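You operate a simulated robot arm through the tools that you are given. There is no shell and no other tool. Be economical: measure what you need, move in short steps, check, and stop when the job is done.

The job below is to be done with a simulated robot arm. You get a single attempt, and the scene is never put back.

JOB
Put things in order on the breakfast bar. At the end: the brown cumin mill stands where the clear spice jar (marked "CINNAMON") stood; the clear spice jar stands where the black vent cap stood; the black vent cap stands where the green oil bottle stood; the green oil bottle is on the blue plate; whatever was shut is shut again. Leave all else as you found it, and nothing knocked over.

The check looks at the end state, three seconds after you hand in, the way a careful person would. Anything else that was tipped, shoved, dropped, spilled or broken makes it a failure. Lids that push on must go on centred and level and be pressed home; caps that screw on are set level and turned clockwise until they are tight.

ROBOT AND FRAMES
A 7-joint arm with a two-finger parallel gripper, fixed in place. Base frame: the origin is at the foot of the arm, x ahead of it, y to its left, z up; the work surface is at about z = 0. Lengths are in cm, angles in degrees, forces in N, time in s.
With the tool pointing down near the work surface it reaches from about 24 to 62 cm from the base axis. Its first joint turns from -66.0 to 66.0 degrees. Payload 2.6 kg.
The tool frame sits at the grasp point between the pads (the TCP): z along the fingers, y along the line on which they close. The tips reach 3 cm beyond it. Largest opening 9.4 cm; finger width 2.8, thickness 1; the body of the gripper, 5 by 9.6 cm, starts 5.5 cm behind the TCP.
Orientation is that of the tool frame in the base frame, as a unit quaternion [x, y, z, w]. With the fingers straight down and closing along the base's y, the tool's x points along the base's -x, its y along +y and its z along -z.

CONTROLS
- The arm moves only by the tool jog_arm. Its argument "targets" is one flat list of numbers, 6 for each row, row after row: the shift along the base's x, y, z in cm, then the turn, a rotation vector about the base's x, y, z in degrees. In form: [dx, dy, dz, ax, ay, az, dx, dy, dz, ax, ay, az, ...]. A call has 1 to 10 rows; each row shifts and turns the commanded pose from where the row before left it. "fingers" is the opening, from 0 (shut) to 1 (fully open), set as the call begins (left out, the last holds). Each row takes 0.2 s and may step no farther than 5 cm and 8.6 degrees from the row before; otherwise, or with a gripper value out of range, the whole call is refused. A pose out of reach is approached as far as the arm can. The call stops where the force on the tool passes 40 N (or 10 N more than at its start, if that is more) or the arm is blocked; 0.2 s more then pass. The fingers move at their own pace (about 7.2 cm/s each) and stop on an object; they squeeze with about 29 N. The grip force told is the motor's: it shows also when the fingers shut on nothing. Time passes only in rows, and 0.2 s behind the last, so rows that do not move let the fingers close. It gives the time, the measured TCP pose, the force on the tool (base axes), the opening and the grip force at its end, in the units of the frame above (readings bear some noise).
- Cameras (640 x 400 px; columns grow to the right, rows downward): "scene" is fixed at [1.51, 42.35, 55.84]; the picture's right is [-0.91, -0.42, 0.00], its down [-0.26, 0.56, -0.78] and it looks along [0.33, -0.71, -0.62] (base axes); focal length 333 px, centre (320, 200). "wrist" rides on the gripper at [7.6, 1.4, -10.2] in the tool frame; the picture's right is [-0.18, 0.98, 0.00], its down [-0.75, -0.14, -0.64] and it looks along [-0.63, -0.12, 0.77] (tool axes); focal length 243 px, centre (320, 200). There is no depth. A picture from a camera that has moved, and an enlarged one, comes with that camera's place and axes in the base frame and with its lens.
- get_image(camera): a new picture of that camera. It takes no simulated time.
- zoom(camera, box): a new picture of the part [left, top, right, bottom] of that camera's present view, enlarged. It takes no simulated time.
- hand_in(): hands the job in; it is judged then, once.

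Go step by step. Nothing tells you positions but the pictures and the camera data: compare them with the known pose of the tool, close in by small moves and look again before you grip or let go. The budget is 120 turns and 84 pictures, counting those below and the enlarged ones. Unless the task says otherwise, let go and move clear before handing in, and close with one line.

The tools are called as a command line: name --argument value ..., lists and objects as JSON in quotes. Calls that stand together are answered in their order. jog_arm: Moves the arm, as the interface text tells. Its arguments: {"type":"object","properties":{"targets":{"type":"array","items":{"type":"number"}},"fingers":{"type":"number"}},"required":["targets"]} The other tools are called the same way: get_image (camera) takes a picture; zoom (camera, box) takes an enlarged picture of a part of a camera's view; hand_in () hands the job in.

At the start:

```text
time: 0.0
eef_pos: [35.12, -24.28, 26.13]
orientation: [0.0, 1.0, -0.001, 0.0]
contact_force: [0.4, -0.3, -0.2]
gripper_width: 9.41
grip_force: 0.1
```

scene: 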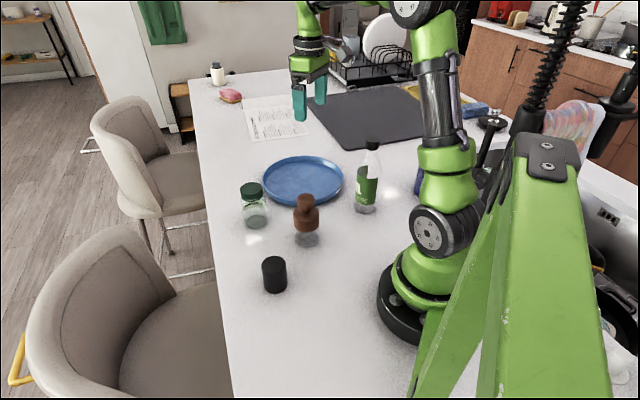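
wrist: 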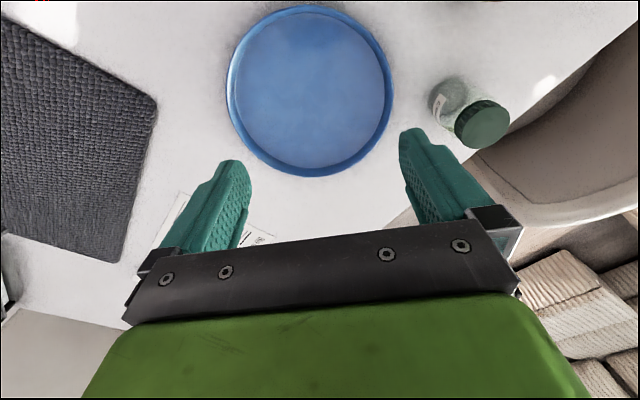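

I see a clear jar with green lid, a brown mill, a black cap, a green-labelled bottle and the blue plate. I zoom in for details before measuring.

zoom --camera "scene" --box '[220, 120, 412, 240]'

zoom --camera "scene" --box '[220, 180, 412, 300]'

```text
3.33 times, centred on (316, 180) of scene
camera zoom: at [1.51, 42.35, 55.84], right [-0.91, -0.42, 0.0], down [-0.26, 0.56, -0.78], along [0.33, -0.71, -0.62], focal length 1109 px, centre (333, 267)
```

zoom: 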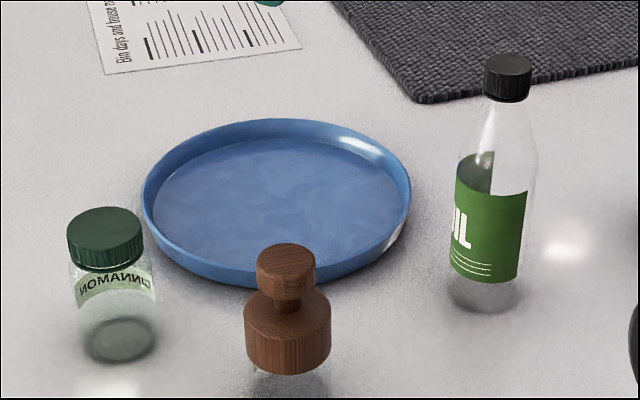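

```text
3.33 times, centred on (316, 240) of scene
camera zoom: at [1.51, 42.35, 55.84], right [-0.91, -0.42, 0.0], down [-0.26, 0.56, -0.78], along [0.33, -0.71, -0.62], focal length 1109 px, centre (333, 67)
```

zoom: 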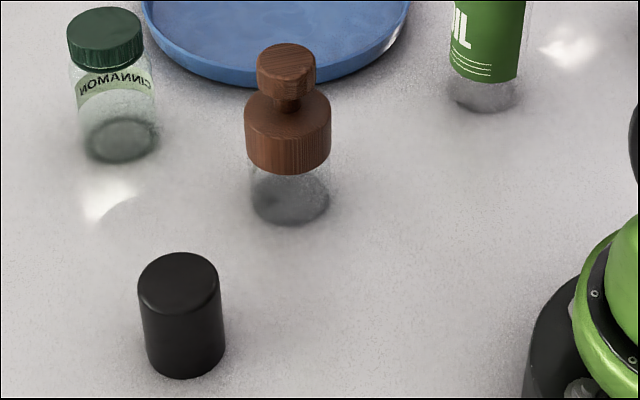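

Estimates from the scene picture (base frame, cm): bottle (19,-24) about 20 tall, black cap (27.5,7.8) about 6.6 tall, mill (27.7,-6.7) about 12.4 tall, jar (42,-7) about 10 tall, plate centre (39,-27). I'll start with the bottle and move to above it to check.

jog_arm --targets '[-4, 0, 1, 0, 0, 0, -4, 0, 1, 0, 0, 0, -3, 0, 1, 0, 0, 0, 0, 0, 0, 0, 0, 0]' --fingers 1

get_image --camera "wrist"

get_image --camera "scene"

```text
time: 1.0
eef_pos: [24.21, -24.24, 29.09]
orientation: [0.0, 1.0, 0.0, 0.0]
contact_force: [-0.7, -0.1, 0.0]
gripper_width: 9.4
grip_force: 0.2
```

```text
79 pictures are left
camera wrist: at [16.38, -22.83, 39.26], right [0.18, 0.98, 0.0], down [0.75, -0.14, 0.64], along [0.63, -0.12, -0.77], focal length 243 px, centre (320, 200)
```

wrist: 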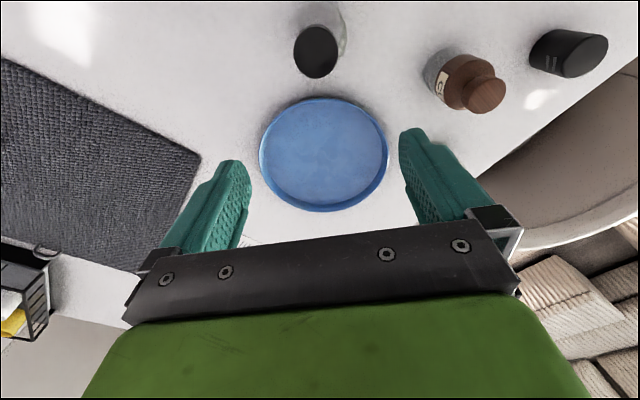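

```text
78 pictures are left
```

scene: 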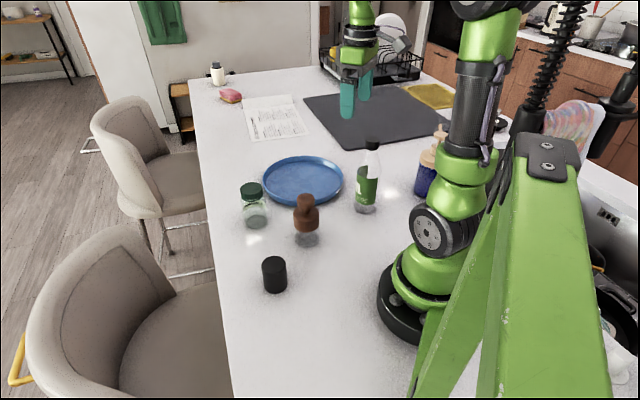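

The wrist view confirms the bottle at about (19.2,-23.8). I move above it, then lower so the pads take the cap and neck.

jog_arm --targets '[-3, 0.2, -1, 0, 0, 0, -2.1, 0.2, -1, 0, 0, 0, 0, 0, -1.5, 0, 0, 0, 0, 0, 0, 0, 0, 0]'

get_image --camera "wrist"

zoom --camera "scene" --box '[300, 60, 460, 220]'

```text
time: 2.0
eef_pos: [19.02, -23.88, 25.71]
orientation: [-0.001, 1.0, 0.001, 0.0]
contact_force: [0.1, 1.2, -0.2]
gripper_width: 9.4
grip_force: 0.1
```

```text
77 pictures are left
camera wrist: at [11.26, -22.43, 35.81], right [0.18, 0.98, 0.0], down [0.75, -0.14, 0.64], along [0.63, -0.12, -0.77], focal length 243 px, centre (320, 200)
```

wrist: 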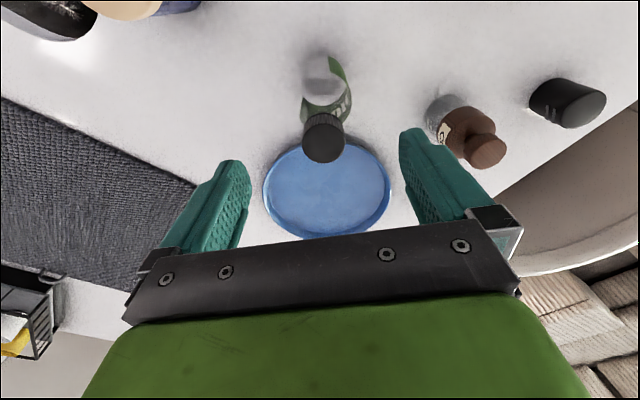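

```text
2.50 times, centred on (380, 140) of scene
camera zoom: at [1.51, 42.35, 55.84], right [-0.91, -0.42, 0.0], down [-0.26, 0.56, -0.78], along [0.33, -0.71, -0.62], focal length 832 px, centre (170, 350)
```

zoom: 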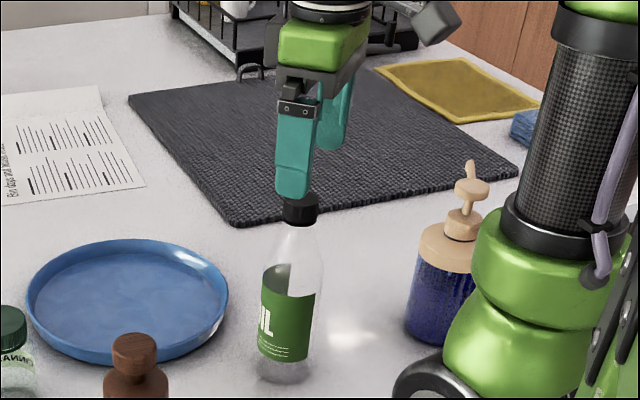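

The bottle sits between the fingers in line with the tool. I go down to z≈19 and close on the cap.

jog_arm --targets '[0.1, 0.1, -2.5, 0, 0, 0, 0, 0, -2.5, 0, 0, 0, 0, 0, -1.7, 0, 0, 0, 0, 0, 0, 0, 0, 0]'

zoom --camera "scene" --box '[300, 100, 428, 228]'

get_image --camera "wrist"

```text
time: 3.0
eef_pos: [19.26, -23.82, 19.05]
orientation: [0.001, 1.0, 0.0, 0.0]
contact_force: [-0.4, 0.5, 0.3]
gripper_width: 9.41
grip_force: 0.0
```

```text
3.12 times, centred on (364, 164) of scene
camera zoom: at [1.51, 42.35, 55.84], right [-0.91, -0.42, 0.0], down [-0.26, 0.56, -0.78], along [0.33, -0.71, -0.62], focal length 1040 px, centre (182, 312)
```

zoom: 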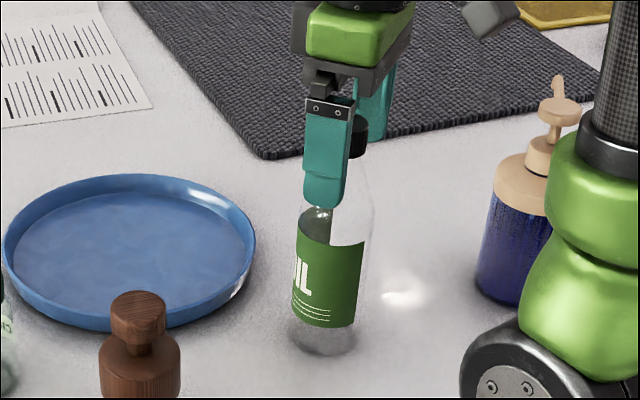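

```text
74 pictures are left
camera wrist: at [11.46, -22.31, 29.17], right [0.18, 0.98, 0.0], down [0.75, -0.14, 0.64], along [0.63, -0.12, -0.77], focal length 243 px, centre (320, 200)
```

wrist: 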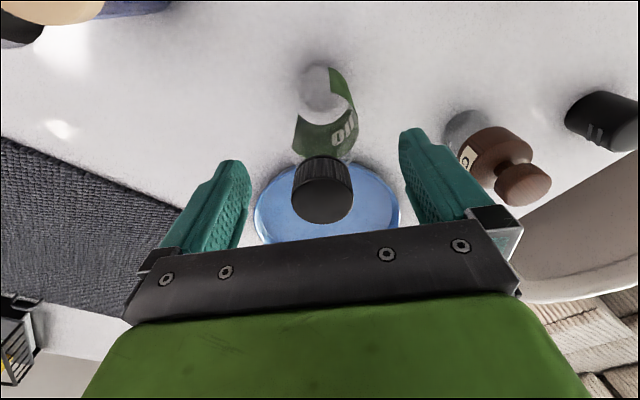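

The screw cap is centred within 0.2 cm. I nudge over and close.

jog_arm --targets '[-0.15, 0.15, 0, 0, 0, 0, 0, 0, 0, 0, 0, 0]'

jog_arm --targets '[0, 0, 0, 0, 0, 0, 0, 0, 0, 0, 0, 0, 0, 0, 0, 0, 0, 0, 0, 0, 0, 0, 0, 0]' --fingers 0

jog_arm --targets '[0, 0, 0.5, 0, 0, 0, 0, 0, 0.5, 0, 0, 0, 0, 0, 0, 0, 0, 0]'

zoom --camera "scene" --box '[300, 100, 428, 228]'

```text
time: 3.6
eef_pos: [18.85, -23.54, 19.14]
orientation: [-0.001, 1.0, 0.0, 0.0]
contact_force: [0.1, -0.1, 0.2]
gripper_width: 9.41
grip_force: 0.0
```

```text
time: 4.6
eef_pos: [19.01, -23.58, 19.03]
orientation: [0.001, 1.0, 0.0, 0.0]
contact_force: [-0.8, -0.6, 1.0]
gripper_width: 3.38
grip_force: 29.4
```

```text
time: 5.4
eef_pos: [18.99, -23.68, 20.04]
orientation: [0.0, 1.0, 0.0, 0.0]
contact_force: [0.6, 0.8, -3.7]
gripper_width: 3.36
grip_force: 29.3
```

```text
3.12 times, centred on (364, 164) of scene
camera zoom: at [1.51, 42.35, 55.84], right [-0.91, -0.42, 0.0], down [-0.26, 0.56, -0.78], along [0.33, -0.71, -0.62], focal length 1040 px, centre (182, 312)
```

zoom: 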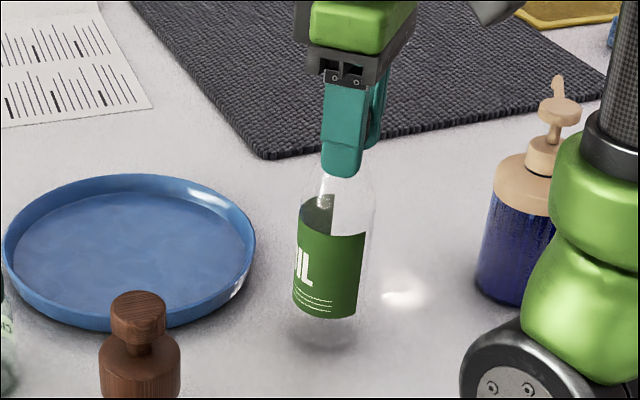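

The bottle hangs level with its cap firm. I lift it clear and carry it over the plate centre, about (38,-25.8).

jog_arm --targets '[0, 0, 2, 0, 0, 0, 0, 0, 2.5, 0, 0, 0, 3, -0.4, 0, 0, 0, 0, 3.5, -0.4, 0, 0, 0, 0, 3.5, -0.4, 0, 0, 0, 0, 3.5, -0.4, 0, 0, 0, 0, 3, -0.3, 0, 0, 0, 0, 2.5, -0.2, 0, 0, 0, 0, 0, 0, 0, 0, 0, 0]'

zoom --camera "scene" --box '[240, 80, 400, 240]'

get_image --camera "wrist"

```text
time: 7.4
eef_pos: [38.16, -25.6, 24.58]
orientation: [-0.001, 1.0, -0.001, 0.0]
contact_force: [-0.2, -0.1, -3.7]
gripper_width: 3.37
grip_force: 28.8
```

```text
2.50 times, centred on (320, 160) of scene
camera zoom: at [1.52, 42.35, 55.84], right [-0.91, -0.42, 0.0], down [-0.26, 0.56, -0.78], along [0.33, -0.71, -0.62], focal length 832 px, centre (320, 300)
```

zoom: 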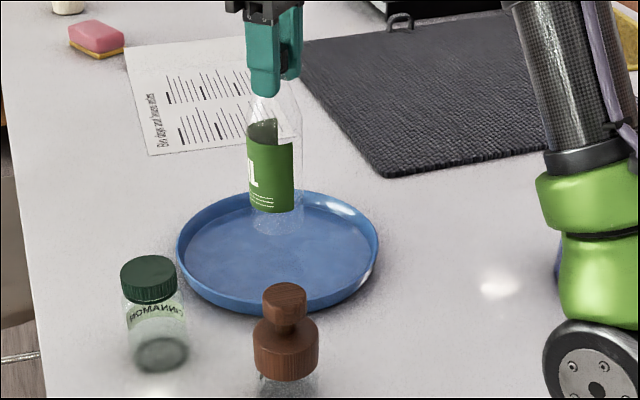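

```text
71 pictures are left
camera wrist: at [30.42, -24.16, 34.59], right [0.18, 0.98, 0.0], down [0.75, -0.14, 0.64], along [0.63, -0.12, -0.77], focal length 243 px, centre (320, 200)
```

wrist: 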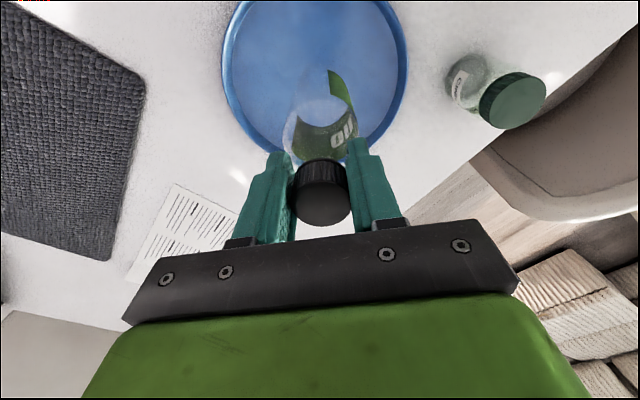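

The bottle is over the plate's middle. I lower it in small steps until the load comes off the gripper.

jog_arm --targets '[0, 0, -1.5, 0, 0, 0, 0, 0, -1.5, 0, 0, 0, 0, 0, -0.9, 0, 0, 0, 0, 0, 0, 0, 0, 0]'

jog_arm --targets '[0, 0, -0.3, 0, 0, 0, 0, 0, 0, 0, 0, 0]'

jog_arm --targets '[0, 0, -0.2, 0, 0, 0, 0, 0, 0, 0, 0, 0]'

zoom --camera "scene" --box '[240, 80, 400, 240]'

```text
time: 8.4
eef_pos: [37.83, -25.66, 20.59]
orientation: [-0.001, 1.0, 0.001, 0.0]
contact_force: [0.3, 0.6, -4.1]
gripper_width: 3.37
grip_force: 29.6
```

```text
time: 9.0
eef_pos: [37.9, -25.69, 20.38]
orientation: [0.0, 1.0, 0.0, 0.0]
contact_force: [0.4, -0.7, -4.6]
gripper_width: 3.33
grip_force: 28.9
```

```text
time: 9.6
eef_pos: [37.95, -25.61, 20.04]
orientation: [0.0, 1.0, 0.0, 0.0]
contact_force: [0.5, -0.6, -4.1]
gripper_width: 3.34
grip_force: 28.9
```

```text
2.50 times, centred on (320, 160) of scene
camera zoom: at [1.51, 42.35, 55.84], right [-0.91, -0.42, 0.0], down [-0.26, 0.56, -0.78], along [0.33, -0.71, -0.62], focal length 832 px, centre (320, 300)
```

zoom: 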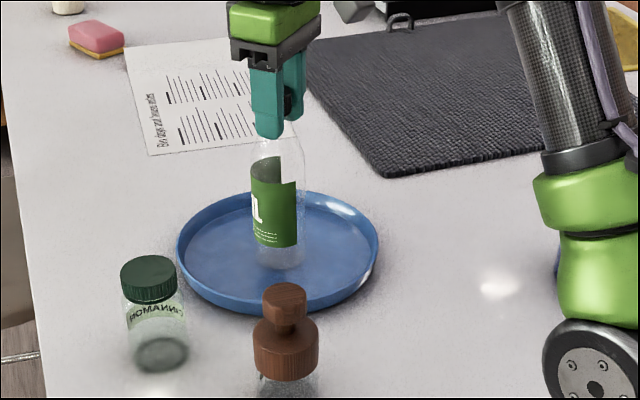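

Still hanging about 1 cm up. I keep lowering in small steps.

jog_arm --targets '[0, 0, -0.2, 0, 0, 0, 0, 0, 0, 0, 0, 0]'

jog_arm --targets '[0, 0, -0.15, 0, 0, 0, 0, 0, 0, 0, 0, 0]'

jog_arm --targets '[0, 0, -0.15, 0, 0, 0, 0, 0, 0, 0, 0, 0]'

```text
time: 10.2
eef_pos: [37.9, -25.56, 19.94]
orientation: [0.0, 1.0, 0.0, 0.0]
contact_force: [-0.6, -0.2, -3.3]
gripper_width: 3.36
grip_force: 29.0
```

```text
time: 10.8
eef_pos: [37.86, -25.79, 19.83]
orientation: [0.0, 1.0, 0.0, 0.0]
contact_force: [0.4, 0.3, -4.0]
gripper_width: 3.37
grip_force: 29.7
```

```text
time: 11.4
eef_pos: [37.97, -25.69, 19.62]
orientation: [0.001, 1.0, 0.0, -0.001]
contact_force: [-2.5, 0.9, 2.8]
gripper_width: 3.37
grip_force: 29.4
```

Contact: the load flipped sign, so the bottle stands on the plate. I open and rise straight up.

jog_arm --targets '[0, 0, 0, 0, 0, 0, 0, 0, 0, 0, 0, 0, 0, 0, 0, 0, 0, 0, 0, 0, 0, 0, 0, 0]' --fingers 1

jog_arm --targets '[0, 0, 2.5, 0, 0, 0, 0, 0, 3, 0, 0, 0, 0, 0, 3, 0, 0, 0, 0, 0, 0, 0, 0, 0]'

zoom --camera "scene" --box '[240, 80, 400, 240]'

get_image --camera "wrist"

```text
time: 12.4
eef_pos: [37.98, -25.72, 19.71]
orientation: [0.0, 1.0, 0.0, 0.0]
contact_force: [1.0, -0.4, -0.3]
gripper_width: 9.4
grip_force: 0.2
```

```text
time: 13.4
eef_pos: [38.11, -25.87, 28.4]
orientation: [0.0, 1.0, 0.0, 0.0]
contact_force: [0.1, -0.2, 0.6]
gripper_width: 9.41
grip_force: 0.1
```

```text
2.50 times, centred on (320, 160) of scene
camera zoom: at [1.51, 42.35, 55.84], right [-0.91, -0.42, 0.0], down [-0.26, 0.56, -0.78], along [0.33, -0.71, -0.62], focal length 832 px, centre (320, 300)
```

zoom: 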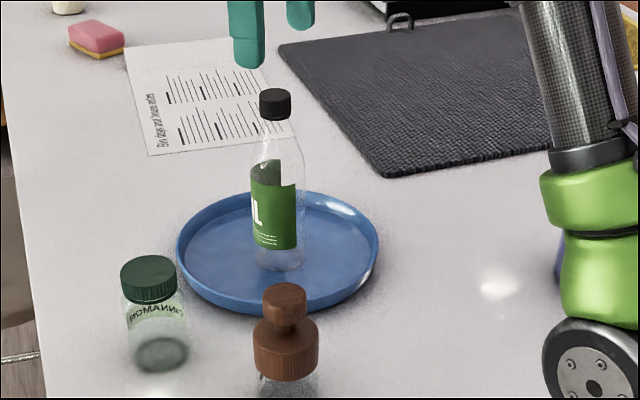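

```text
68 pictures are left
camera wrist: at [30.41, -24.41, 38.53], right [0.18, 0.98, 0.0], down [0.75, -0.14, 0.64], along [0.63, -0.12, -0.77], focal length 243 px, centre (320, 200)
```

wrist: 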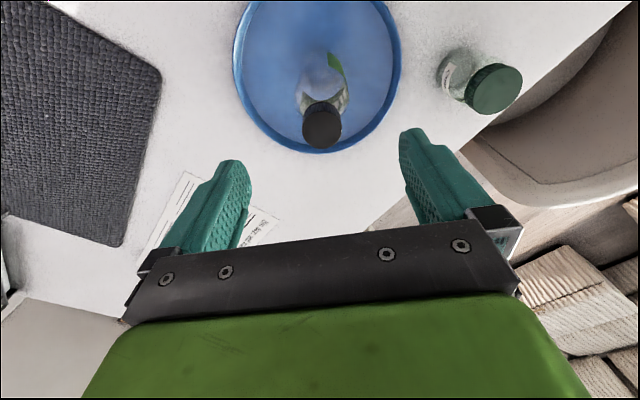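

The bottle stands upright on the plate. Next I go above the black cap at (27.5,7.8).

jog_arm --targets '[-1.3, 4.2, 0, 0, 0, 0, -1.3, 4.2, 0, 0, 0, 0, -1.3, 4.2, 0, 0, 0, 0, -1.3, 4.2, 0, 0, 0, 0, -1.3, 4.2, 0, 0, 0, 0, -1.3, 4.2, 0, 0, 0, 0, -1.3, 4.2, -2, 0, 0, 0, -1.3, 4.2, -4, 0, 0, 0, 0, 0, -3, 0, 0, 0, 0, 0, 0, 0, 0, 0]'

get_image --camera "wrist"

get_image --camera "scene"

```text
refused: row 8 steps farther than a row can; nothing moved
```

```text
67 pictures are left
camera wrist: at [30.41, -24.41, 38.53], right [0.18, 0.98, 0.0], down [0.75, -0.14, 0.64], along [0.63, -0.12, -0.77], focal length 243 px, centre (320, 200)
```

wrist: 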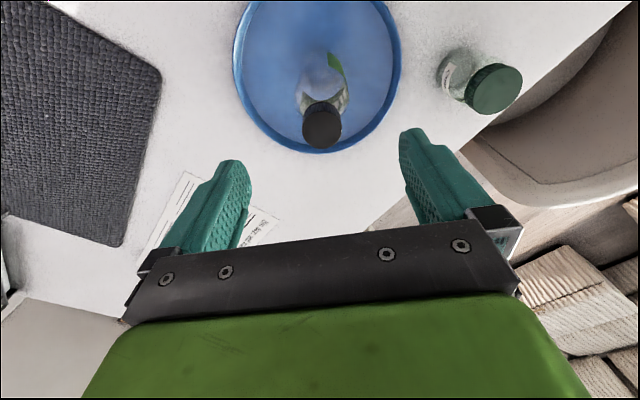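

```text
66 pictures are left
```

scene: 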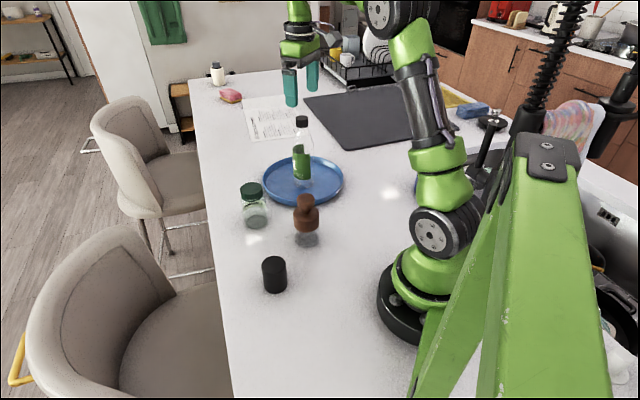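

The bottle stands on the plate; that move was refused for one row being too long. I send it again with shorter rows.

jog_arm --targets '[-1.3, 4.2, 0, 0, 0, 0, -1.3, 4.2, 0, 0, 0, 0, -1.3, 4.2, 0, 0, 0, 0, -1.3, 4.2, 0, 0, 0, 0, -1.3, 4.2, 0, 0, 0, 0, -1.3, 4.2, 0, 0, 0, 0, -1.3, 4.2, -2, 0, 0, 0, -1.3, 4.2, -2, 0, 0, 0, 0, 0, -4, 0, 0, 0, 0, 0, 0, 0, 0, 0]'

get_image --camera "wrist"

get_image --camera "scene"

```text
time: 15.6
eef_pos: [27.64, 8.0, 20.16]
orientation: [0.0, 1.0, 0.0, 0.0]
contact_force: [-0.3, -0.6, -0.4]
gripper_width: 9.41
grip_force: 0.0
```

```text
65 pictures are left
camera wrist: at [19.93, 9.45, 30.29], right [0.18, 0.98, 0.0], down [0.75, -0.14, 0.64], along [0.63, -0.12, -0.77], focal length 243 px, centre (320, 200)
```

wrist: 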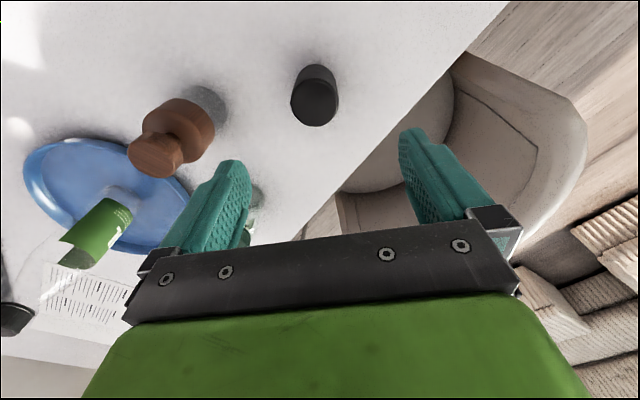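

```text
64 pictures are left
```

scene: 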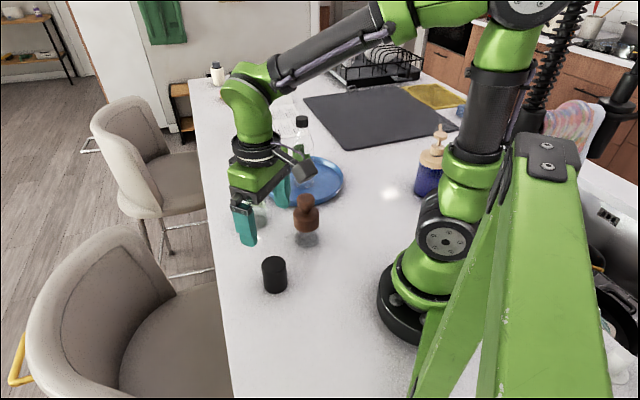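

The cap lies at about (27.5,7.6), right under the tool. I descend with a check before closing.

jog_arm --targets '[-0.1, -0.2, -4, 0, 0, 0, 0, -0.1, -4, 0, 0, 0, 0, 0, -2, 0, 0, 0, 0, 0, 0, 0, 0, 0]'

get_image --camera "wrist"

zoom --camera "scene" --box '[200, 180, 360, 340]'

```text
time: 16.6
eef_pos: [27.37, 7.67, 10.05]
orientation: [0.0, 1.0, -0.001, 0.0]
contact_force: [-0.1, 0.6, -0.3]
gripper_width: 9.39
grip_force: 0.1
```

```text
63 pictures are left
camera wrist: at [19.68, 9.1, 20.16], right [0.18, 0.98, 0.0], down [0.75, -0.14, 0.64], along [0.63, -0.12, -0.77], focal length 243 px, centre (320, 200)
```

wrist: 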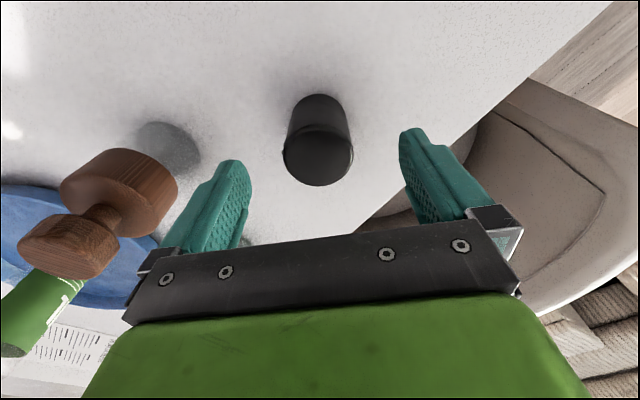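

```text
2.50 times, centred on (280, 260) of scene
camera zoom: at [1.51, 42.35, 55.84], right [-0.91, -0.42, 0.0], down [-0.26, 0.56, -0.78], along [0.33, -0.71, -0.62], focal length 832 px, centre (420, 50)
```

zoom: 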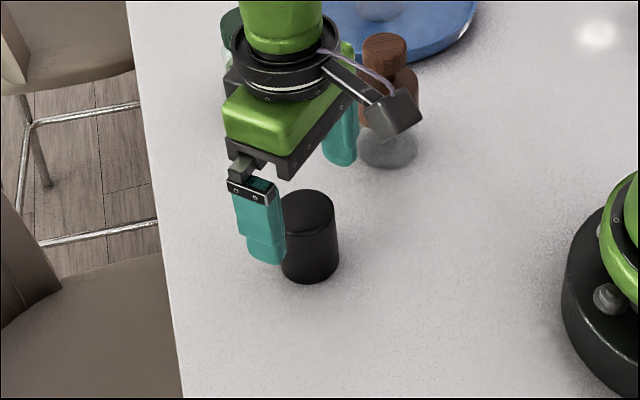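

Alignment is good (cap at about 27.4, 7.5). I descend to z=4 and close.

jog_arm --targets '[0, -0.1, -3, 0, 0, 0, 0, 0, -3, 0, 0, 0, 0, 0, 0, 0, 0, 0]'

jog_arm --targets '[0, 0, 0, 0, 0, 0, 0, 0, 0, 0, 0, 0, 0, 0, 0, 0, 0, 0, 0, 0, 0, 0, 0, 0]' --fingers 0

jog_arm --targets '[0, 0, 1, 0, 0, 0, 0, 0, 1, 0, 0, 0, 0, 0, 0, 0, 0, 0]'

zoom --camera "scene" --box '[200, 180, 360, 340]'

```text
time: 17.4
eef_pos: [27.6, 7.52, 4.14]
orientation: [0.0, 1.0, 0.0, 0.0]
contact_force: [-0.8, 0.0, 0.4]
gripper_width: 9.39
grip_force: 0.1
```

```text
time: 18.4
eef_pos: [27.74, 7.45, 4.16]
orientation: [-0.001, 1.0, 0.0, 0.0]
contact_force: [-0.6, 0.4, -0.5]
gripper_width: 4.96
grip_force: 29.1
```

```text
time: 19.2
eef_pos: [27.55, 7.51, 6.09]
orientation: [-0.001, 1.0, 0.0, 0.0]
contact_force: [0.4, 0.3, 0.6]
gripper_width: 4.98
grip_force: 29.6
```

```text
2.50 times, centred on (280, 260) of scene
camera zoom: at [1.51, 42.35, 55.84], right [-0.91, -0.42, 0.0], down [-0.26, 0.56, -0.78], along [0.33, -0.71, -0.62], focal length 832 px, centre (420, 50)
```

zoom: 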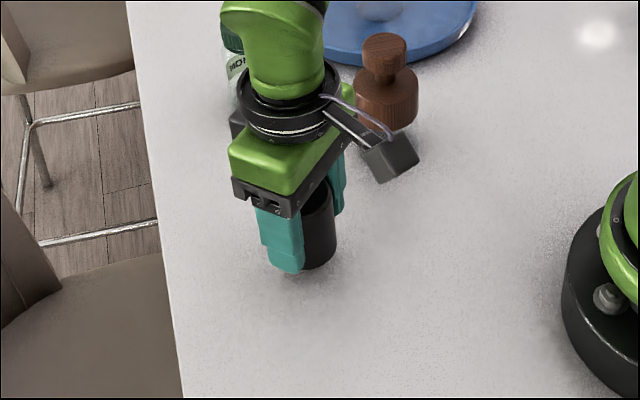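

The cap is lifted, light and with nothing beneath it. I raise it well clear and carry it to the bottle's old place (19.05,-23.65).

jog_arm --targets '[0, 0, 4.5, 0, 0, 0, 0, 0, 4.5, 0, 0, 0, 0, 0, 4.5, 0, 0, 0, 0, 0, 1.5, 0, 0, 0, 0, -4, 0, 0, 0, 0, 0, -4.5, 0, 0, 0, 0, 0, -4.5, 0, 0, 0, 0, 0, -4.5, 0, 0, 0, 0, 0, 0, 0, 0, 0, 0]'

jog_arm --targets '[-2.2, -3.4, 0, 0, 0, 0, -2.2, -3.4, 0, 0, 0, 0, -2.2, -3.4, 0, 0, 0, 0, -1.85, -3.4, 0, 0, 0, 0, 0, 0, 0, 0, 0, 0]'

get_image --camera "wrist"

get_image --camera "scene"

```text
time: 21.2
eef_pos: [27.54, -10.13, 20.95]
orientation: [0.0, 1.0, 0.0, 0.0]
contact_force: [0.2, -0.1, -1.5]
gripper_width: 4.99
grip_force: 29.1
```

```text
time: 22.4
eef_pos: [18.93, -23.67, 21.15]
orientation: [0.0, 1.0, 0.0, 0.0]
contact_force: [0.6, 0.1, -0.4]
gripper_width: 4.99
grip_force: 29.2
```

```text
60 pictures are left
camera wrist: at [11.2, -22.24, 31.29], right [0.18, 0.98, 0.0], down [0.75, -0.14, 0.64], along [0.63, -0.12, -0.77], focal length 243 px, centre (320, 200)
```

wrist: 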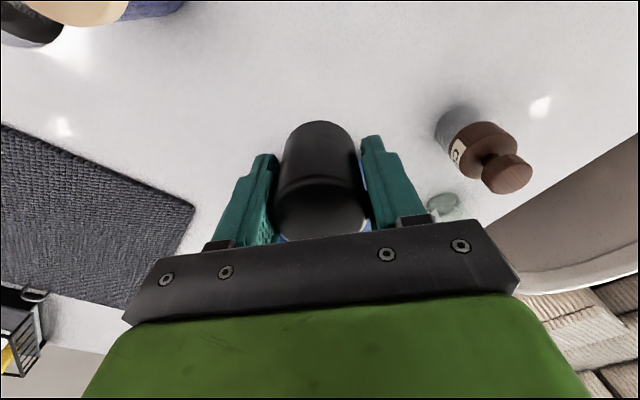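

```text
59 pictures are left
```

scene: 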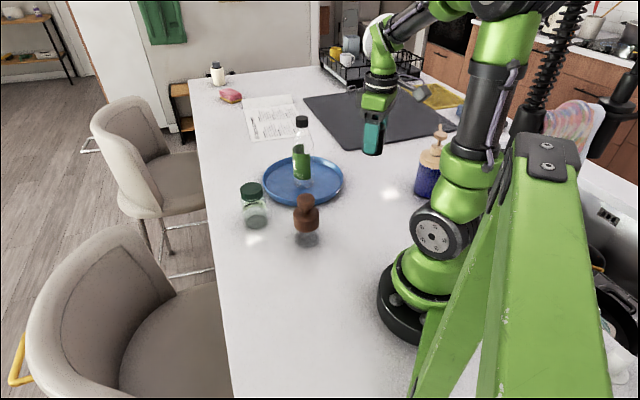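

The cap is above the bottle's old spot. I lower it to just off the surface.

jog_arm --targets '[0.1, 0, -4, 0, 0, 0, 0, 0, -4, 0, 0, 0, 0, 0, -4, 0, 0, 0, 0, 0, -3, 0, 0, 0, 0, 0, -1.4, 0, 0, 0, 0, 0, 0, 0, 0, 0]'

jog_arm --targets '[0, 0, -0.2, 0, 0, 0, 0, 0, 0, 0, 0, 0]'

jog_arm --targets '[0, 0, -0.15, 0, 0, 0, 0, 0, 0, 0, 0, 0]'

zoom --camera "scene" --box '[300, 120, 428, 248]'

```text
time: 23.8
eef_pos: [18.97, -23.47, 4.73]
orientation: [-0.001, 1.0, 0.0, 0.0]
contact_force: [-0.2, 0.9, -0.6]
gripper_width: 5.01
grip_force: 29.0
```

```text
time: 24.4
eef_pos: [18.94, -23.57, 4.52]
orientation: [0.0, 1.0, 0.0, 0.0]
contact_force: [0.7, 0.8, -1.2]
gripper_width: 4.99
grip_force: 28.6
```

```text
time: 25.0
eef_pos: [18.91, -23.48, 4.42]
orientation: [0.0, 1.0, 0.0, -0.001]
contact_force: [0.5, -0.4, -0.3]
gripper_width: 4.98
grip_force: 29.0
```

```text
3.12 times, centred on (364, 184) of scene
camera zoom: at [1.51, 42.35, 55.84], right [-0.91, -0.42, 0.0], down [-0.26, 0.56, -0.78], along [0.33, -0.71, -0.62], focal length 1040 px, centre (182, 250)
```

zoom: 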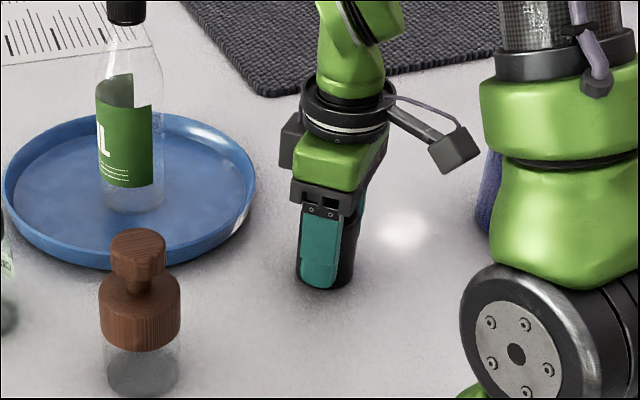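

About 0.25 cm remains to the grasp height. I take two more small steps.

jog_arm --targets '[0, 0, -0.15, 0, 0, 0, 0, 0, 0, 0, 0, 0]'

jog_arm --targets '[0, 0, -0.12, 0, 0, 0, 0, 0, 0, 0, 0, 0]'

```text
time: 25.6
eef_pos: [19.0, -23.57, 4.26]
orientation: [-0.001, 1.0, 0.0, 0.0]
contact_force: [-0.1, -0.5, -0.4]
gripper_width: 4.96
grip_force: 28.9
```

```text
time: 26.2
eef_pos: [19.03, -23.66, 4.24]
orientation: [0.0, 1.0, -0.001, 0.0]
contact_force: [-1.4, 1.7, 14.5]
gripper_width: 4.97
grip_force: 28.8
```

The surface is reached. I ease off slightly, open and rise straight up.

jog_arm --targets '[0, 0, 0.08, 0, 0, 0, 0, 0, 0, 0, 0, 0]'

jog_arm --targets '[0, 0, 0, 0, 0, 0, 0, 0, 0, 0, 0, 0, 0, 0, 0, 0, 0, 0]' --fingers 1

jog_arm --targets '[0, 0, 3, 0, 0, 0, 0, 0, 4, 0, 0, 0, 0, 0, 4.5, 0, 0, 0, 0, 0, 4.5, 0, 0, 0, 0, 0, 0, 0, 0, 0]'

get_image --camera "scene"

get_image --camera "wrist"

```text
time: 26.8
eef_pos: [18.99, -23.61, 4.13]
orientation: [0.0, 1.0, 0.0, 0.0]
contact_force: [-0.7, -0.5, 0.1]
gripper_width: 4.96
grip_force: 28.8
```

```text
time: 27.6
eef_pos: [19.09, -23.55, 4.17]
orientation: [0.0, 1.0, -0.001, 0.0]
contact_force: [0.1, 0.6, -1.0]
gripper_width: 9.39
grip_force: 0.1
```

```text
time: 28.8
eef_pos: [19.1, -23.27, 20.22]
orientation: [0.0, 1.0, 0.0, 0.0]
contact_force: [0.7, 0.6, 0.6]
gripper_width: 9.4
grip_force: 0.1
```

```text
57 pictures are left
```

scene: 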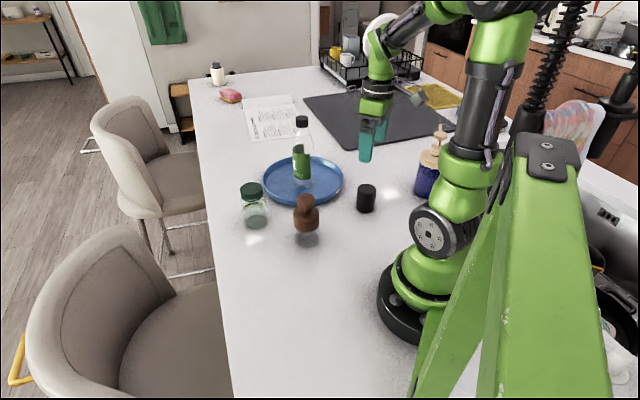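

```text
56 pictures are left
camera wrist: at [11.44, -21.88, 30.29], right [0.18, 0.98, 0.0], down [0.75, -0.14, 0.64], along [0.63, -0.12, -0.77], focal length 243 px, centre (320, 200)
```

wrist: 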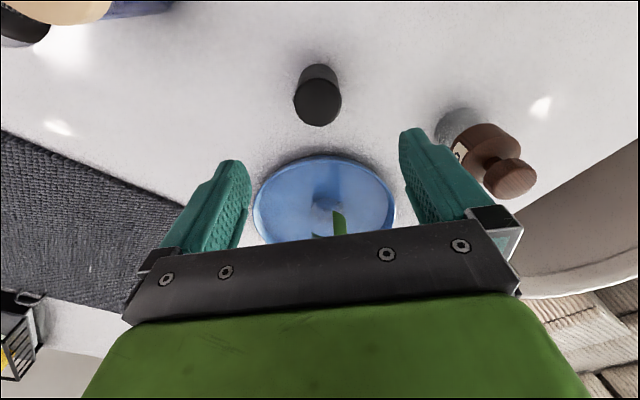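

The cap stands in place. Next I go above the jar at about (42,-7).

jog_arm --targets '[3.8, 2.75, 0.5, 0, 0, 0, 3.8, 2.75, 0, 0, 0, 0, 3.8, 2.75, 0, 0, 0, 0, 3.8, 2.75, 0, 0, 0, 0, 3.8, 2.75, 0, 0, 0, 0, 3.8, 2.75, 0, 0, 0, 0, 0, 0, -2.5, 0, 0, 0, 0, 0, 0, 0, 0, 0]'

get_image --camera "wrist"

zoom --camera "scene" --box '[200, 100, 360, 260]'

```text
time: 30.6
eef_pos: [41.94, -7.16, 18.13]
orientation: [0.0, 1.0, 0.0, -0.001]
contact_force: [0.5, -0.8, 0.0]
gripper_width: 9.37
grip_force: 0.1
```

```text
55 pictures are left
camera wrist: at [34.24, -5.68, 28.26], right [0.18, 0.98, 0.0], down [0.75, -0.14, 0.64], along [0.63, -0.12, -0.77], focal length 243 px, centre (320, 200)
```

wrist: 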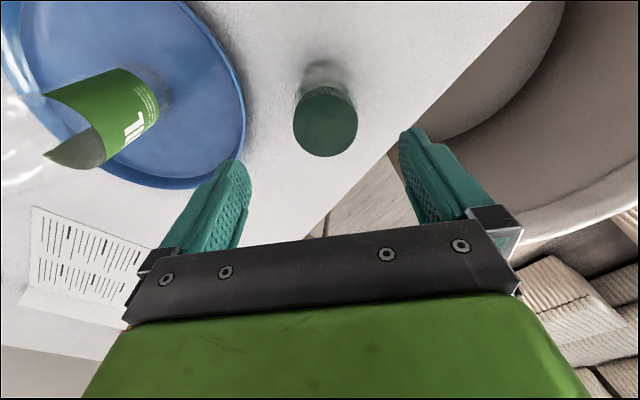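

```text
2.50 times, centred on (280, 180) of scene
camera zoom: at [1.51, 42.35, 55.84], right [-0.91, -0.42, 0.0], down [-0.26, 0.56, -0.78], along [0.33, -0.71, -0.62], focal length 832 px, centre (420, 250)
```

zoom: 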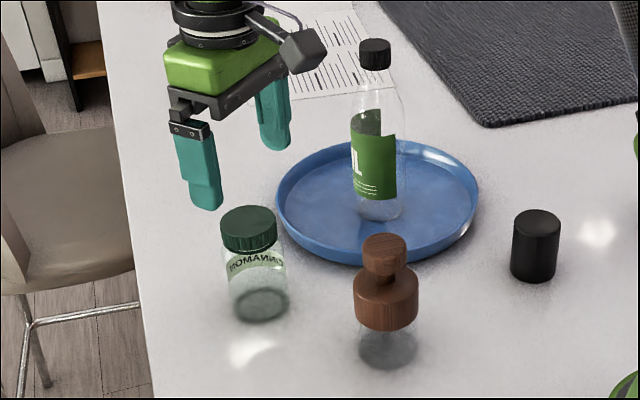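

The jar lid centre works out to about (41.5,-6.65). I shift there and go down, checking halfway.

jog_arm --targets '[-0.4, 0.45, -3, 0, 0, 0, 0, 0, -1.5, 0, 0, 0, 0, 0, 0, 0, 0, 0]'

get_image --camera "wrist"

zoom --camera "scene" --box '[200, 120, 320, 240]'

```text
time: 31.4
eef_pos: [41.22, -6.85, 13.54]
orientation: [0.0, 1.0, 0.0, 0.0]
contact_force: [-0.9, 0.4, -0.3]
gripper_width: 9.4
grip_force: 0.0
```

```text
53 pictures are left
camera wrist: at [33.65, -5.35, 23.64], right [0.18, 0.98, 0.0], down [0.75, -0.14, 0.64], along [0.63, -0.12, -0.77], focal length 243 px, centre (320, 200)
```

wrist: 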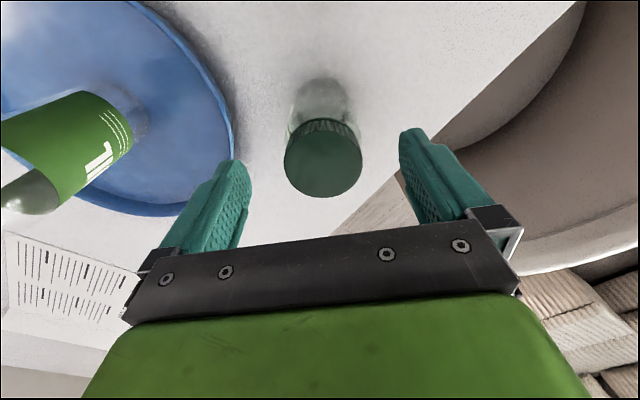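

```text
3.33 times, centred on (260, 180) of scene
camera zoom: at [1.51, 42.35, 55.84], right [-0.91, -0.42, 0.0], down [-0.26, 0.56, -0.78], along [0.33, -0.71, -0.62], focal length 1109 px, centre (520, 267)
```

zoom: 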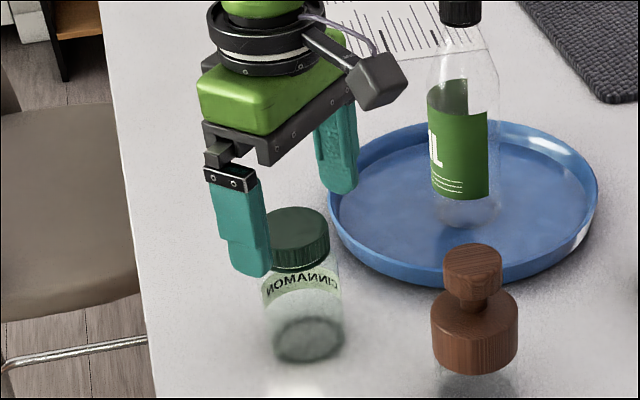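

The jar is centred. I narrow the fingers a bit to stay clear of the plate and descend to z≈5.4.

jog_arm --targets '[0, 0, 0, 0, 0, 0, 0, 0.05, -3, 0, 0, 0, 0, 0, -3, 0, 0, 0, 0, 0, -2.1, 0, 0, 0, 0, 0, 0, 0, 0, 0]' --fingers 0.85

get_image --camera "wrist"

zoom --camera "scene" --box '[200, 120, 320, 240]'

```text
time: 32.6
eef_pos: [41.6, -6.7, 5.72]
orientation: [0.0, 1.0, 0.0, 0.0]
contact_force: [-0.5, -1.1, -0.1]
gripper_width: 7.96
grip_force: 0.0
```

```text
51 pictures are left
camera wrist: at [33.84, -5.26, 15.78], right [0.18, 0.98, 0.0], down [0.75, -0.14, 0.64], along [0.63, -0.12, -0.77], focal length 243 px, centre (320, 200)
```

wrist: 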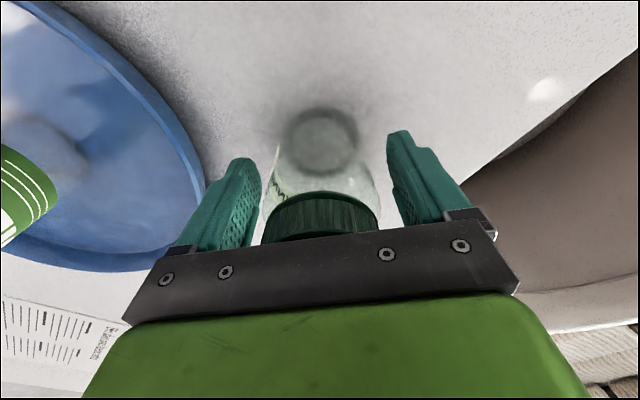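

```text
3.33 times, centred on (260, 180) of scene
camera zoom: at [1.51, 42.35, 55.84], right [-0.91, -0.42, 0.0], down [-0.26, 0.56, -0.78], along [0.33, -0.71, -0.62], focal length 1109 px, centre (520, 267)
```

zoom: 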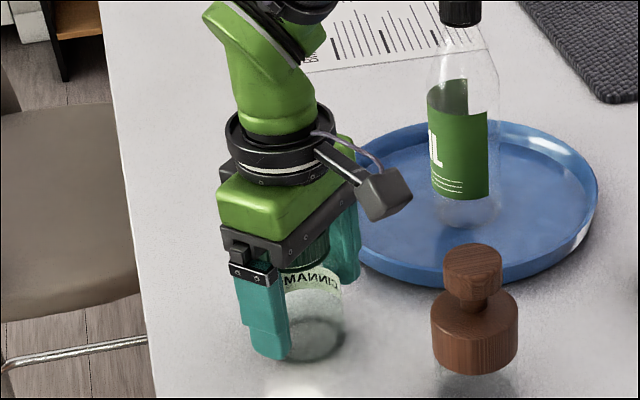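

Jar base confirmed at (41.45,-6.67). I close and lift slightly.

jog_arm --targets '[0, 0, 0, 0, 0, 0, 0, 0, 0, 0, 0, 0, 0, 0, 0, 0, 0, 0, 0, 0, 0, 0, 0, 0]' --fingers 0

jog_arm --targets '[0, 0, 1, 0, 0, 0, 0, 0, 1, 0, 0, 0, 0, 0, 0, 0, 0, 0]'

zoom --camera "scene" --box '[200, 120, 320, 240]'

```text
time: 33.6
eef_pos: [41.46, -6.75, 5.67]
orientation: [0.0, 1.0, 0.0, 0.0]
contact_force: [-0.3, -0.1, 0.6]
gripper_width: 5.91
grip_force: 29.0
```

```text
time: 34.4
eef_pos: [41.5, -6.54, 7.66]
orientation: [0.0, 1.0, 0.0, -0.001]
contact_force: [0.5, 0.1, -0.5]
gripper_width: 5.89
grip_force: 28.3
```

```text
3.33 times, centred on (260, 180) of scene
camera zoom: at [1.51, 42.35, 55.84], right [-0.91, -0.42, 0.0], down [-0.26, 0.56, -0.78], along [0.33, -0.71, -0.62], focal length 1109 px, centre (520, 267)
```

zoom: 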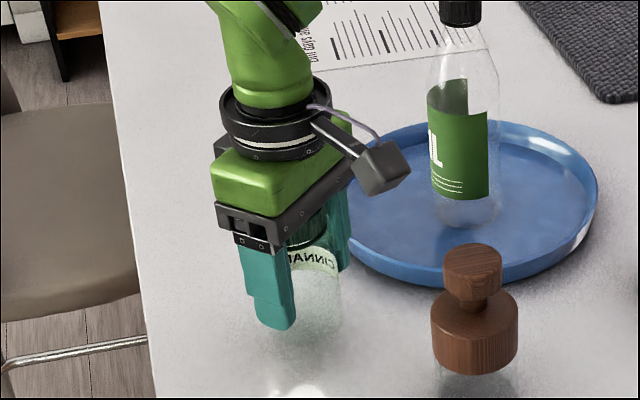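

The jar with lid is held. I raise it and carry it to the cap's old place (27.5,7.5).

jog_arm --targets '[0, 0, 4, 0, 0, 0, 0, 0, 3.5, 0, 0, 0, -1, 4, 0, 0, 0, 0, -2, 4, 0, 0, 0, 0, -3, 3, 0, 0, 0, 0, -3.5, 2, 0, 0, 0, 0, -3.5, 1.2, 0, 0, 0, 0, -1, 0, -1, 0, 0, 0, 0, 0, 0, 0, 0, 0]'

get_image --camera "scene"

```text
time: 36.4
eef_pos: [27.41, 7.44, 13.92]
orientation: [-0.001, 1.0, 0.001, 0.0]
contact_force: [-0.3, -0.6, -1.5]
gripper_width: 5.88
grip_force: 28.7
```

```text
48 pictures are left
```

scene: 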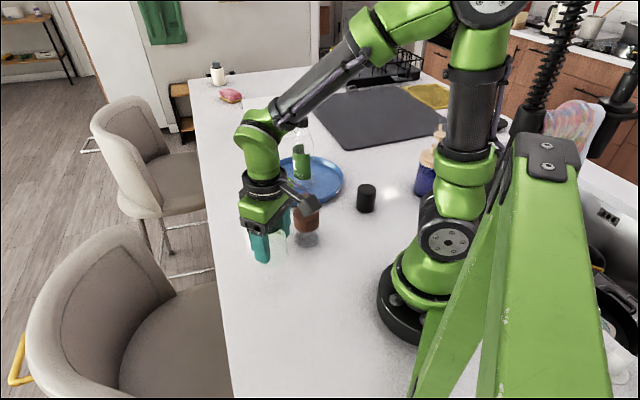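

The jar is above (27.45,7.45). I lower it to just above the grasp height (5.65).

jog_arm --targets '[0.05, 0.05, -3.5, 0, 0, 0, 0, 0, -3, 0, 0, 0, 0, 0, -1.3, 0, 0, 0, 0, 0, 0, 0, 0, 0]'

jog_arm --targets '[0, 0, -0.2, 0, 0, 0, 0, 0, 0, 0, 0, 0]'

jog_arm --targets '[0, 0, -0.12, 0, 0, 0, 0, 0, 0, 0, 0, 0]'

```text
time: 37.4
eef_pos: [27.46, 7.33, 6.27]
orientation: [0.0, 1.0, 0.0, -0.001]
contact_force: [-0.5, -0.1, -1.4]
gripper_width: 5.89
grip_force: 29.3
```

```text
time: 38.0
eef_pos: [27.45, 7.42, 6.08]
orientation: [0.0, 1.0, 0.0, 0.0]
contact_force: [-0.2, -1.2, -2.0]
gripper_width: 5.89
grip_force: 28.8
```

```text
time: 38.6
eef_pos: [27.57, 7.47, 5.8]
orientation: [0.0, 1.0, 0.0, 0.0]
contact_force: [0.2, 0.8, -1.8]
gripper_width: 5.92
grip_force: 29.2
```

A little more to go; I step down until contact.

jog_arm --targets '[0, 0, -0.1, 0, 0, 0, 0, 0, 0, 0, 0, 0]'

jog_arm --targets '[0, 0, -0.1, 0, 0, 0, 0, 0, 0, 0, 0, 0]'

```text
time: 39.2
eef_pos: [27.46, 7.52, 5.72]
orientation: [0.0, 1.0, 0.001, 0.0]
contact_force: [0.4, 1.1, -1.3]
gripper_width: 5.87
grip_force: 29.0
```

```text
time: 39.8
eef_pos: [27.56, 7.62, 5.79]
orientation: [0.0, 1.0, 0.0, 0.0]
contact_force: [0.4, 0.2, -1.9]
gripper_width: 5.89
grip_force: 28.9
```

jog_arm --targets '[0, 0, -0.1, 0, 0, 0, 0, 0, 0, 0, 0, 0]'

```text
time: 40.4
eef_pos: [27.51, 7.32, 5.64]
orientation: [0.0, 1.0, 0.0, 0.0]
contact_force: [-0.3, 0.4, -1.2]
gripper_width: 5.89
grip_force: 28.8
```

Still weight on the gripper, so the jar isn't quite down. One more small step.

jog_arm --targets '[0, 0, -0.08, 0, 0, 0, 0, 0, 0, 0, 0, 0]'

```text
time: 41.0
eef_pos: [27.59, 7.62, 5.71]
orientation: [0.0, 1.0, 0.0, 0.001]
contact_force: [-2.4, -4.1, 16.6]
gripper_width: 5.87
grip_force: 29.2
```

The jar has touched down. I ease off, open and rise.

jog_arm --targets '[0, 0, 0.08, 0, 0, 0, 0, 0, 0, 0, 0, 0]'

jog_arm --targets '[0, 0, 0, 0, 0, 0, 0, 0, 0, 0, 0, 0, 0, 0, 0, 0, 0, 0]' --fingers 1

jog_arm --targets '[0, 0, 2, 0, 0, 0, 0, 0, 4, 0, 0, 0, 0, 0, 4.5, 0, 0, 0, 0, 0, 4.5, 0, 0, 0, 0, 0, 0, 0, 0, 0]'

get_image --camera "scene"

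get_image --camera "wrist"

```text
time: 41.6
eef_pos: [27.44, 7.57, 5.57]
orientation: [-0.001, 1.0, 0.0, 0.0]
contact_force: [2.2, -0.9, 3.2]
gripper_width: 5.85
grip_force: 28.8
```

```text
time: 42.4
eef_pos: [27.47, 7.7, 5.6]
orientation: [0.0, 1.0, 0.0, 0.0]
contact_force: [0.6, -0.5, -0.3]
gripper_width: 9.4
grip_force: 0.1
```

```text
time: 43.6
eef_pos: [27.58, 7.52, 20.88]
orientation: [-0.001, 1.0, 0.0, 0.0]
contact_force: [-0.2, -0.8, 0.0]
gripper_width: 9.39
grip_force: 0.0
```

```text
47 pictures are left
```

scene: 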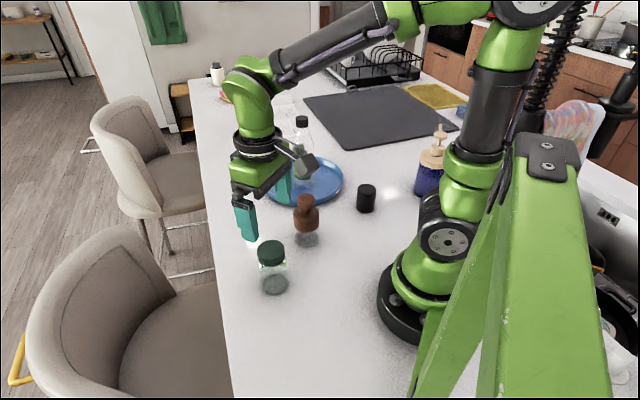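

```text
46 pictures are left
camera wrist: at [19.89, 8.98, 30.88], right [0.18, 0.98, 0.0], down [0.75, -0.14, 0.64], along [0.63, -0.12, -0.77], focal length 243 px, centre (320, 200)
```

wrist: 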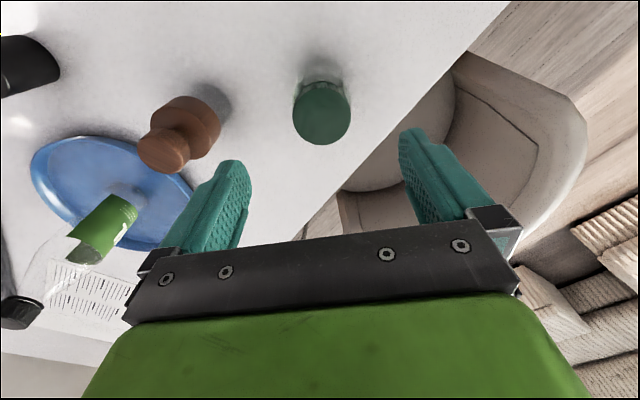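

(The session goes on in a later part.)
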